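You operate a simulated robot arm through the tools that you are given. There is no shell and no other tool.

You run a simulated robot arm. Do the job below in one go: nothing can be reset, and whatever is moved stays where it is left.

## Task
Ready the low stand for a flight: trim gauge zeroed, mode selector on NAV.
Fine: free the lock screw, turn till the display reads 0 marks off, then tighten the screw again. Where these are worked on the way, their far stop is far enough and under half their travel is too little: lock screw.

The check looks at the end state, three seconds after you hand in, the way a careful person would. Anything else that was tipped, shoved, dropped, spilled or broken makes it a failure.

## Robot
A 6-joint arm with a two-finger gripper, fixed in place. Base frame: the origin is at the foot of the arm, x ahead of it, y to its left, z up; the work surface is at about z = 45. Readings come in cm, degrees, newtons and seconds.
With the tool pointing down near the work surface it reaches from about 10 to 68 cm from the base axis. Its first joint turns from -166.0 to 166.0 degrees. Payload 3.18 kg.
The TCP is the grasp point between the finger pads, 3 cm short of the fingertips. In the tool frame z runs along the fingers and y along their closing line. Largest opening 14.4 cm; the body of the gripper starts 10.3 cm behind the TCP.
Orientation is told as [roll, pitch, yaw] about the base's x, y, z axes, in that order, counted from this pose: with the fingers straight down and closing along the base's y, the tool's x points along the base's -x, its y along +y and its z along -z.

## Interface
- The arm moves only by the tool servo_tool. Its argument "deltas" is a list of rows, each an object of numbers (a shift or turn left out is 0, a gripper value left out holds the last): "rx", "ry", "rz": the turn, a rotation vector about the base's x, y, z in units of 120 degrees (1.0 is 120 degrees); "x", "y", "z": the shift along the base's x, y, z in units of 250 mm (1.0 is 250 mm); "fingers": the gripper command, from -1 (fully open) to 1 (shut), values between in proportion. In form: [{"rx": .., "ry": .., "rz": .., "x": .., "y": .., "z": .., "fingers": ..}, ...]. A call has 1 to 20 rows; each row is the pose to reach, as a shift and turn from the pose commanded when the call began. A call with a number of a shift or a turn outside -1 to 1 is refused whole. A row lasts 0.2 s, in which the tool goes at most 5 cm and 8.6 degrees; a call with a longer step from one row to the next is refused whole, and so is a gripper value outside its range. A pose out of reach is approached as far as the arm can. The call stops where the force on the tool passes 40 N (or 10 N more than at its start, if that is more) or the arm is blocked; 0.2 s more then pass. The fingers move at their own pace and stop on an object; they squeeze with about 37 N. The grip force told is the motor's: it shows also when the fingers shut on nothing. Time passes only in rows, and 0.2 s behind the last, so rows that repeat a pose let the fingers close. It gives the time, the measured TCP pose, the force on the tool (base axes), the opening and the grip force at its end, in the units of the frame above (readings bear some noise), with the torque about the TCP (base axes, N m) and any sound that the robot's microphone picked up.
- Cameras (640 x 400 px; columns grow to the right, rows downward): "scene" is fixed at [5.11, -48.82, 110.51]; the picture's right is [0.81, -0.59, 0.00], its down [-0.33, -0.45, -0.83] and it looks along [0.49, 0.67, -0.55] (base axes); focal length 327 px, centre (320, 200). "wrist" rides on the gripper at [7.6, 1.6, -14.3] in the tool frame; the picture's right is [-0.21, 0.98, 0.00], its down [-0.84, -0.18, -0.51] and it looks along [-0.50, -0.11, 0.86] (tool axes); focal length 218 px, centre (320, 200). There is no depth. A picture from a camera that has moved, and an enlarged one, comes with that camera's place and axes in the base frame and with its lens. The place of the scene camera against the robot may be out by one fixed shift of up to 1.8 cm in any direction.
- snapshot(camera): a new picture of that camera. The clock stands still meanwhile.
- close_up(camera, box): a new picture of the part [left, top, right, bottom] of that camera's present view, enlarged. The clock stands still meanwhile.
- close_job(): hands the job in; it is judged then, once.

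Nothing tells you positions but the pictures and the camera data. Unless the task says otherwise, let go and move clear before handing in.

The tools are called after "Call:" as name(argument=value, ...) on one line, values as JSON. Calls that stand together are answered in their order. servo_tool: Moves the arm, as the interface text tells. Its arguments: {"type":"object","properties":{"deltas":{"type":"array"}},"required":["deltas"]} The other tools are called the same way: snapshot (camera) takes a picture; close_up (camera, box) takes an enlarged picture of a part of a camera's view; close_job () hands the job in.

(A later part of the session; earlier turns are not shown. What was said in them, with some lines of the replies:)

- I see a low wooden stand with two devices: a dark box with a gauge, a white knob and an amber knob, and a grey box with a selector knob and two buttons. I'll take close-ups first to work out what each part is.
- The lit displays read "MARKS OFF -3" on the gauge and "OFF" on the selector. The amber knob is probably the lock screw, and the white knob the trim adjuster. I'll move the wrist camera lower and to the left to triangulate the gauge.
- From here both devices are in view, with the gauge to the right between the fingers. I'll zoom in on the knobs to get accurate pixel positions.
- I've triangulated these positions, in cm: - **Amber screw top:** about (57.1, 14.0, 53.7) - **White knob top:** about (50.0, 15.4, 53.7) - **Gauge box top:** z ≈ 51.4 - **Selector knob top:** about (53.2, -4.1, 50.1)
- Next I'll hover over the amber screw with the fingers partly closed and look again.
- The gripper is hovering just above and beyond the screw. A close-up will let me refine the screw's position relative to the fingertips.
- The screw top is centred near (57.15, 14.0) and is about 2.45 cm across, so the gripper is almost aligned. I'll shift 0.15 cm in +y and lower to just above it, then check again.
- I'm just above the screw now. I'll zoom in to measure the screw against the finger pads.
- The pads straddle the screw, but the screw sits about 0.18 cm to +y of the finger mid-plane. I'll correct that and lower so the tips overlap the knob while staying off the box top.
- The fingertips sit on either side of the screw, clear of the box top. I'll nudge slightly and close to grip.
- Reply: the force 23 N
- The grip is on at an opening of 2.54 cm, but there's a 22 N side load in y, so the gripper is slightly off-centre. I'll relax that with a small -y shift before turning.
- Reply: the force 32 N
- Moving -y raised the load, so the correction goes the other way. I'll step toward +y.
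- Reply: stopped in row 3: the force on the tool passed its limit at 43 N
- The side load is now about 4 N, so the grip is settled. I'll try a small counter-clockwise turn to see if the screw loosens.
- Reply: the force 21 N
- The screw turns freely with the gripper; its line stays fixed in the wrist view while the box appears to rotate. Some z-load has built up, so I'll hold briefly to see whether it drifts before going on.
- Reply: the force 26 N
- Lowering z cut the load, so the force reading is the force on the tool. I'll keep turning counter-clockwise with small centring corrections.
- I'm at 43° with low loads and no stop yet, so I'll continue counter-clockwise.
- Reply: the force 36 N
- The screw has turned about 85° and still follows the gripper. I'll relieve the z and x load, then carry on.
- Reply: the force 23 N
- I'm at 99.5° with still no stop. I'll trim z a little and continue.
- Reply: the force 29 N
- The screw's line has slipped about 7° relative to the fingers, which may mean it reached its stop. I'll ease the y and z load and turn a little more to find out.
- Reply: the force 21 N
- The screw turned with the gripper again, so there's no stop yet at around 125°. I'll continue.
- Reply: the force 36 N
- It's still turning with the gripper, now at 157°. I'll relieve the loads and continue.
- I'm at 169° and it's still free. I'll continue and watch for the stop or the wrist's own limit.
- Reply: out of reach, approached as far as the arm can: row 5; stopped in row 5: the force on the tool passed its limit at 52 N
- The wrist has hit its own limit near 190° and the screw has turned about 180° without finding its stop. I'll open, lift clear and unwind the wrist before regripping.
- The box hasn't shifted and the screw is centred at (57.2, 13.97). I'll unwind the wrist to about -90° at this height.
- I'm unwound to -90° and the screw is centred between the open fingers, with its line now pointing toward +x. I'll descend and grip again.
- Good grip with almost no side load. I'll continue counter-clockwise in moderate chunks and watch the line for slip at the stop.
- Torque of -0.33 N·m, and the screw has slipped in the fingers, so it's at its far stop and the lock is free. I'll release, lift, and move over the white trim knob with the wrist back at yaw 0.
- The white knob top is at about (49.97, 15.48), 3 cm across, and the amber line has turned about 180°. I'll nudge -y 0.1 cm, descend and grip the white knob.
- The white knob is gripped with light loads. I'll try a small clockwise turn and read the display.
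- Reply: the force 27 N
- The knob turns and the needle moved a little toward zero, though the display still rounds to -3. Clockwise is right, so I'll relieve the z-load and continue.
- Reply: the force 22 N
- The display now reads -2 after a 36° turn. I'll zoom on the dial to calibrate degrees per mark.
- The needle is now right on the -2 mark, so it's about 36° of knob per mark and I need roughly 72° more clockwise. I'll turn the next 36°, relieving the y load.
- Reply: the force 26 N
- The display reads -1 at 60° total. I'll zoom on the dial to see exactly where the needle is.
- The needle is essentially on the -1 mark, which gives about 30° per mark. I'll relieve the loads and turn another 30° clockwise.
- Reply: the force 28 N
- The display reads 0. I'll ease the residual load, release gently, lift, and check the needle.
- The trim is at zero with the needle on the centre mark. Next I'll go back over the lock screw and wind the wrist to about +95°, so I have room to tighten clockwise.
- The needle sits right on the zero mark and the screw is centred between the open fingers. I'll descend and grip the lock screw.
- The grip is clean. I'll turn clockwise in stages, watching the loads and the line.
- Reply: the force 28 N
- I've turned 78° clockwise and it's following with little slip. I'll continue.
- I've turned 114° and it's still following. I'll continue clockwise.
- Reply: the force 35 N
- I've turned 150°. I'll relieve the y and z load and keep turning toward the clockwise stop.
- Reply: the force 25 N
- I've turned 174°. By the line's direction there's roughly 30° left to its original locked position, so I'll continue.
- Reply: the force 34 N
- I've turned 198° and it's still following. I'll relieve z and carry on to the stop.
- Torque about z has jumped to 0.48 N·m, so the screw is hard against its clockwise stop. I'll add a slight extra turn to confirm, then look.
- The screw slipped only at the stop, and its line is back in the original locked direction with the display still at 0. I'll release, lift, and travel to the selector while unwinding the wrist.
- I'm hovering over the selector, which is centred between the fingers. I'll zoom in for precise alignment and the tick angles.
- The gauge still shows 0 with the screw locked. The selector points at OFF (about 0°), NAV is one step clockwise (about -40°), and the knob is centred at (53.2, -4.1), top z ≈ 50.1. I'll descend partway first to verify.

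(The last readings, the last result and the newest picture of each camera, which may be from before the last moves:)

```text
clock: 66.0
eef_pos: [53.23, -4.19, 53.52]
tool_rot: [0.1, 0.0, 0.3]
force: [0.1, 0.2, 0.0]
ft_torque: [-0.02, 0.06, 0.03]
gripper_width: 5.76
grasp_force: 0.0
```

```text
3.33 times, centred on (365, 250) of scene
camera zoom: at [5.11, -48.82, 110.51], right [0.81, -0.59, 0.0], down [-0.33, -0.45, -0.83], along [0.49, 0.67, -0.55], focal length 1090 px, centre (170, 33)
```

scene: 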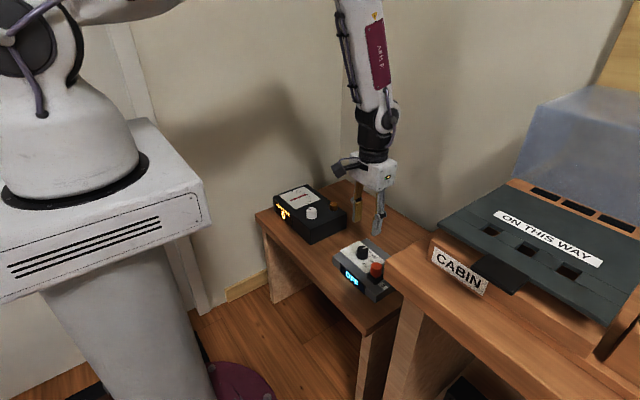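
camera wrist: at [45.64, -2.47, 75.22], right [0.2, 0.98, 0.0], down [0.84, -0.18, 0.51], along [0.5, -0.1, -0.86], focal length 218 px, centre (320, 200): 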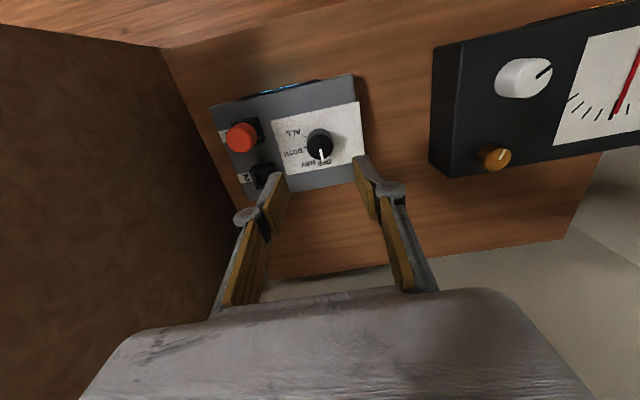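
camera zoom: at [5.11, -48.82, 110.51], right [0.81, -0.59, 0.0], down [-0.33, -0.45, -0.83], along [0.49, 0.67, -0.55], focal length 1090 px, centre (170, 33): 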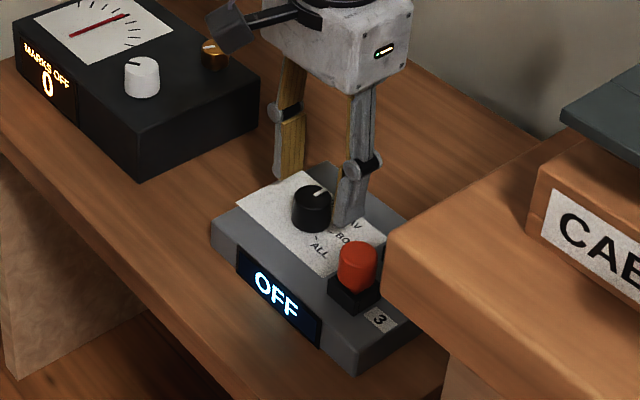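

Well aligned, with small corrections needed. I'll lower to gripping height, clear of the panel top, and close on the selector knob.

Call:
servo_tool(deltas=[{"x": -0.002, "y": -0.0015, "z": -0.04, "fingers": 0.2}, {"x": -0.002, "y": -0.0015, "z": -0.076}, {"x": -0.002, "y": -0.0015, "z": -0.076}, {"x": -0.002, "y": -0.0015, "z": -0.076, "fingers": 0.5}, {"x": -0.002, "y": -0.0015, "z": -0.076, "fingers": 0.55}, {"x": -0.002, "y": -0.0015, "z": -0.076, "fingers": 1}, {"x": -0.002, "y": -0.0015, "z": -0.076, "fingers": 1}])

Call:
close_up(camera="wrist", box=[240, 120, 400, 220])

Call:
close_up(camera="scene", box=[320, 190, 410, 310])

```text
clock: 67.6
eef_pos: [53.15, -4.05, 51.59]
tool_rot: [0.0, 0.0, 0.3]
force: [3.7, 26.8, -3.8]
ft_torque: [0.76, -0.18, -0.13]
gripper_width: 3.09
grasp_force: 45.2
```

```text
4.00 times, centred on (320, 170) of wrist
camera zoom: at [45.54, -2.41, 65.98], right [0.21, 0.98, 0.0], down [0.84, -0.18, 0.51], along [0.5, -0.1, -0.86], focal length 873 px, centre (320, 320)
```

zoom: 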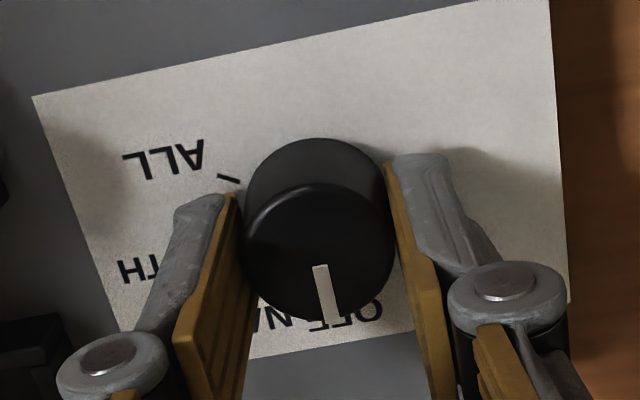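

```text
3.33 times, centred on (365, 250) of scene
camera zoom: at [5.11, -48.82, 110.51], right [0.81, -0.59, 0.0], down [-0.33, -0.45, -0.83], along [0.49, 0.67, -0.55], focal length 1090 px, centre (170, 33)
```

zoom: 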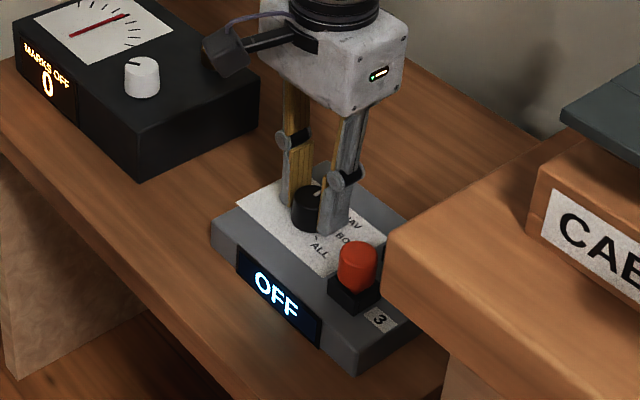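

The selector is gripped, with about 27 N of y side load. I'll shift +y slightly to relieve it and start turning clockwise.

Call:
servo_tool(deltas=[{"x": 0.0005, "y": 0.002}, {"x": 0.001, "y": 0.003}, {"x": 0.001, "y": 0.003, "rz": -0.03}, {"x": 0.001, "y": 0.003, "rz": -0.07}, {"x": 0.001, "y": 0.003, "rz": -0.11}, {"x": 0.001, "y": 0.003, "rz": -0.15}])

Call:
close_up(camera="wrist", box=[240, 120, 400, 220])

Call:
close_up(camera="scene", box=[320, 190, 410, 310])

```text
clock: 69.0
eef_pos: [53.12, -4.11, 51.71]
tool_rot: [0.0, 0.0, -17.9]
force: [-5.8, 13.2, 34.8]
ft_torque: [0.62, 0.89, -0.07]
gripper_width: 3.08
grasp_force: 45.3
```

```text
4.00 times, centred on (320, 170) of wrist
camera zoom: at [46.41, -0.17, 65.97], right [0.5, 0.87, 0.0], down [0.75, -0.43, 0.51], along [0.44, -0.25, -0.86], focal length 873 px, centre (320, 320)
```

zoom: 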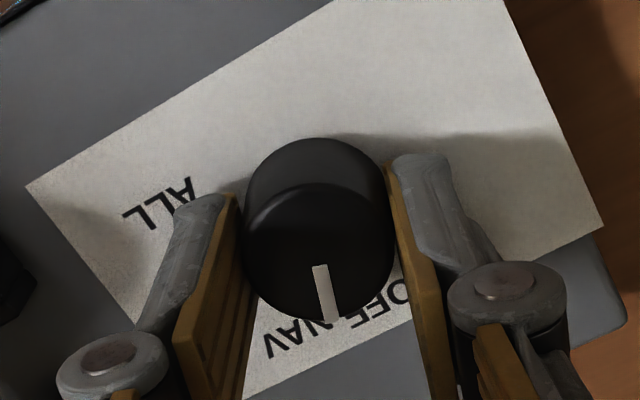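

```text
3.33 times, centred on (365, 250) of scene
camera zoom: at [5.11, -48.82, 110.51], right [0.81, -0.59, 0.0], down [-0.33, -0.45, -0.83], along [0.49, 0.67, -0.55], focal length 1090 px, centre (170, 33)
```

zoom: 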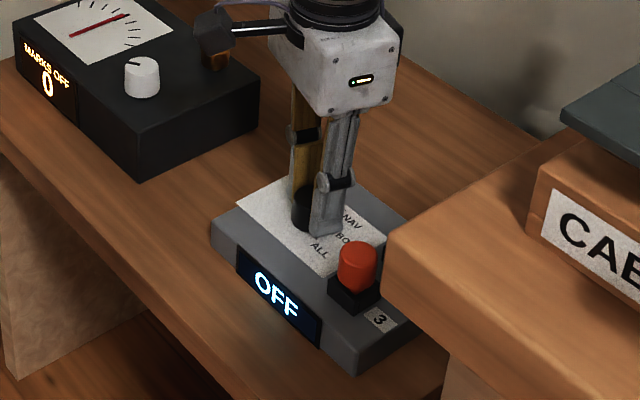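

The knob has turned 18° with the gripper. I'll relieve the z-load first, then turn the remaining 22° or so to NAV.

Call:
servo_tool(deltas=[{"y": 0.001, "z": 0.003}, {"y": 0.001, "z": 0.004}, {"y": 0.001, "z": 0.004, "rz": -0.04}, {"y": 0.001, "z": 0.004, "rz": -0.08}, {"y": 0.001, "z": 0.004, "rz": -0.12}, {"y": 0.001, "z": 0.004, "rz": -0.16}, {"y": 0.001, "z": 0.004, "rz": -0.185}])

Call:
close_up(camera="wrist", box=[240, 120, 400, 220])

Call:
close_up(camera="scene", box=[320, 190, 410, 310])

```text
clock: 70.6
eef_pos: [53.14, -4.11, 51.59]
tool_rot: [0.0, 0.1, -40.1]
force: [0.5, -5.0, 6.4]
ft_torque: [0.19, 0.53, 0.02]
gripper_width: 3.09
grasp_force: 45.0
```

```text
4.00 times, centred on (320, 170) of wrist
camera zoom: at [48.36, 2.02, 65.97], right [0.79, 0.61, 0.0], down [0.53, -0.68, 0.51], along [0.31, -0.4, -0.86], focal length 873 px, centre (320, 320)
```

zoom: 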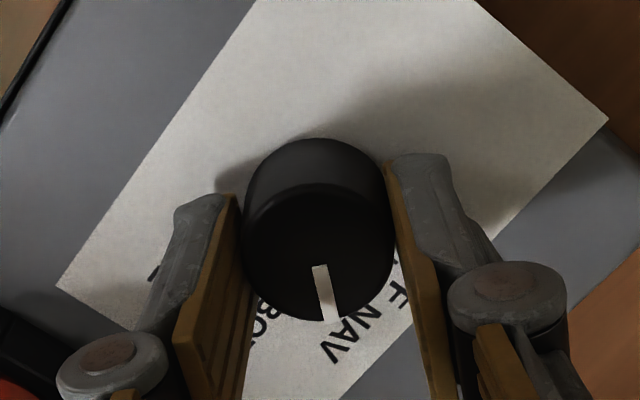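

```text
3.33 times, centred on (365, 250) of scene
camera zoom: at [5.11, -48.82, 110.51], right [0.81, -0.59, 0.0], down [-0.33, -0.45, -0.83], along [0.49, 0.67, -0.55], focal length 1090 px, centre (170, 33)
```

zoom: 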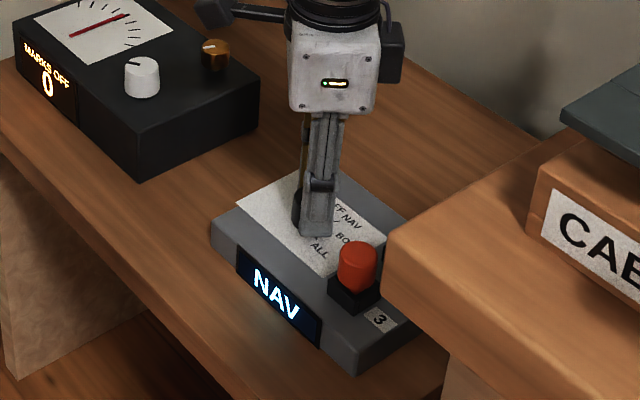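

The display reads NAV, torque is near zero (in the detent), and the gauge still reads 0. I'll release, lift well clear and check everything.

Call:
servo_tool(deltas=[{"fingers": 0.2}, {"fingers": 0.2}, {"z": 0.03}, {"z": 0.12}, {"z": 0.25}, {"z": 0.4}, {"z": 0.55, "y": 0.05}, {"z": 0.7, "y": 0.1}, {"z": 0.8, "y": 0.1}, {"z": 0.8, "y": 0.1}])

Call:
close_up(camera="scene", box=[250, 170, 420, 310])

Call:
close_up(camera="scene", box=[250, 170, 360, 250])

Call:
close_up(camera="scene", box=[320, 225, 410, 310])

Call:
snapshot(camera="wrist")

Call:
snapshot(camera="scene")

```text
clock: 72.8
eef_pos: [53.31, -1.51, 71.68]
tool_rot: [0.0, -0.1, -40.1]
force: [0.7, 0.1, -0.2]
ft_torque: [0.02, -0.01, 0.02]
gripper_width: 5.77
grasp_force: 0.0
```

```text
2.86 times, centred on (335, 240) of scene
camera zoom: at [5.11, -48.82, 110.51], right [0.81, -0.59, 0.0], down [-0.33, -0.45, -0.83], along [0.49, 0.67, -0.55], focal length 934 px, centre (277, 86)
```

zoom: 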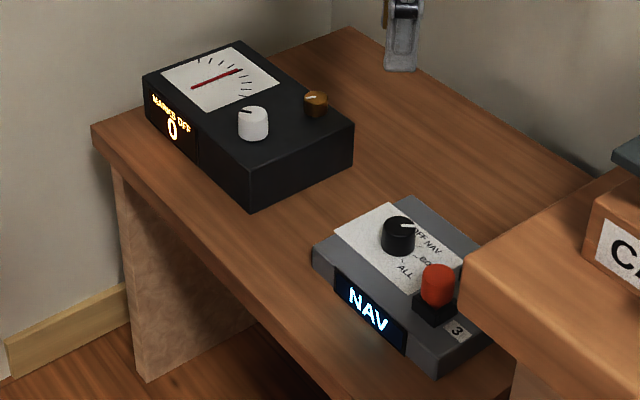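

```text
5.00 times, centred on (305, 210) of scene
camera zoom: at [5.11, -48.82, 110.51], right [0.81, -0.59, 0.0], down [-0.33, -0.45, -0.83], along [0.49, 0.67, -0.55], focal length 1635 px, centre (395, 150)
```

zoom: 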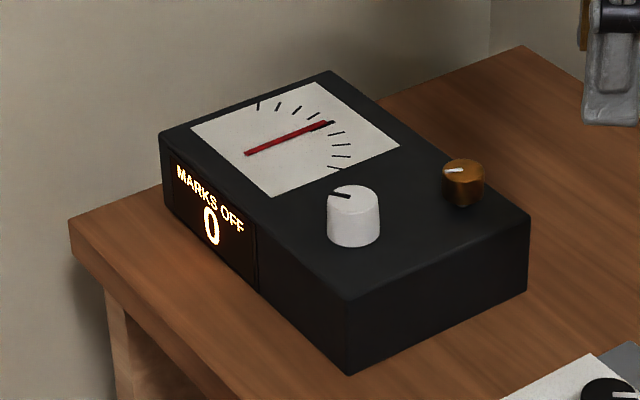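

```text
4.71 times, centred on (365, 268) of scene
camera zoom: at [5.11, -48.82, 110.51], right [0.81, -0.59, 0.0], down [-0.33, -0.45, -0.83], along [0.49, 0.67, -0.55], focal length 1538 px, centre (108, -118)
```

zoom: 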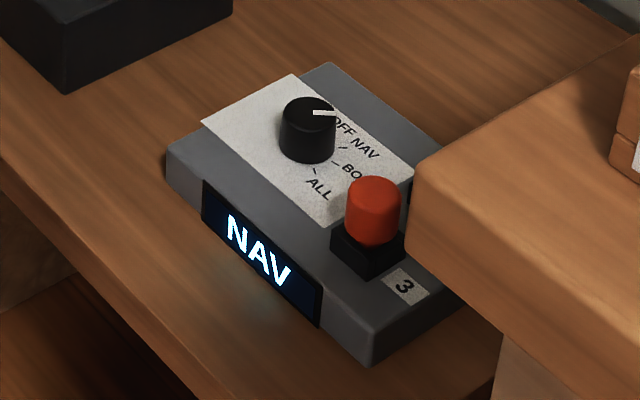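

```text
taken
camera wrist: at [48.37, 4.54, 86.06], right [0.79, 0.61, 0.0], down [0.53, -0.68, 0.51], along [0.31, -0.4, -0.86], focal length 218 px, centre (320, 200)
```

wrist: 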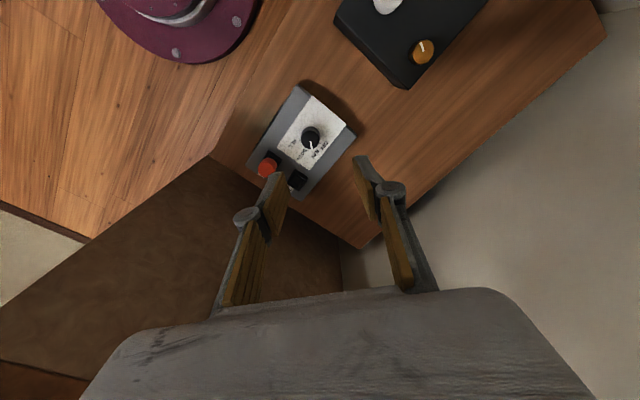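

```text
taken
```

scene: 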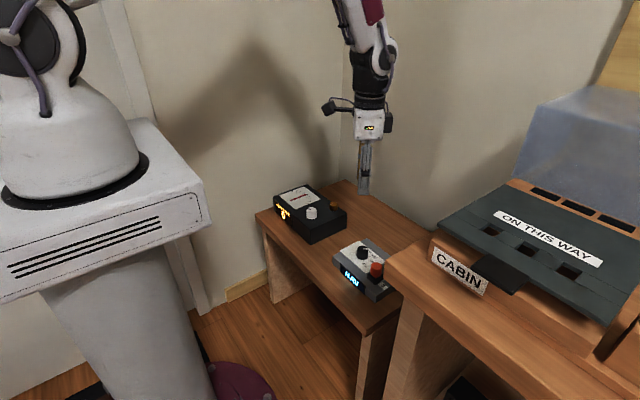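

The gauge display reads 0 with the needle on the centre mark. The lock screw is back at its clockwise stop, and the selector display reads NAV. Both boxes are where they started and the gripper is open and clear, so I'm handing in.

Call:
close_job()

```text
The job is handed in.
```

The low stand is ready, and I've handed the job in; I haven't seen the check's verdict.

- **Trim gauge:** I freed the lock screw to its far stop and turned the trim knob about 90° clockwise, from -3 to 0. I then tightened the screw back to its clockwise stop. The display still read 0 afterwards, with the needle on the centre mark.
- **Mode selector:** I turned it one step clockwise from OFF, and its display reads NAV.
- **Surroundings:** Both boxes are where they started in the camera views, and nothing else looked moved. The gripper is partly open and clear above the stand.
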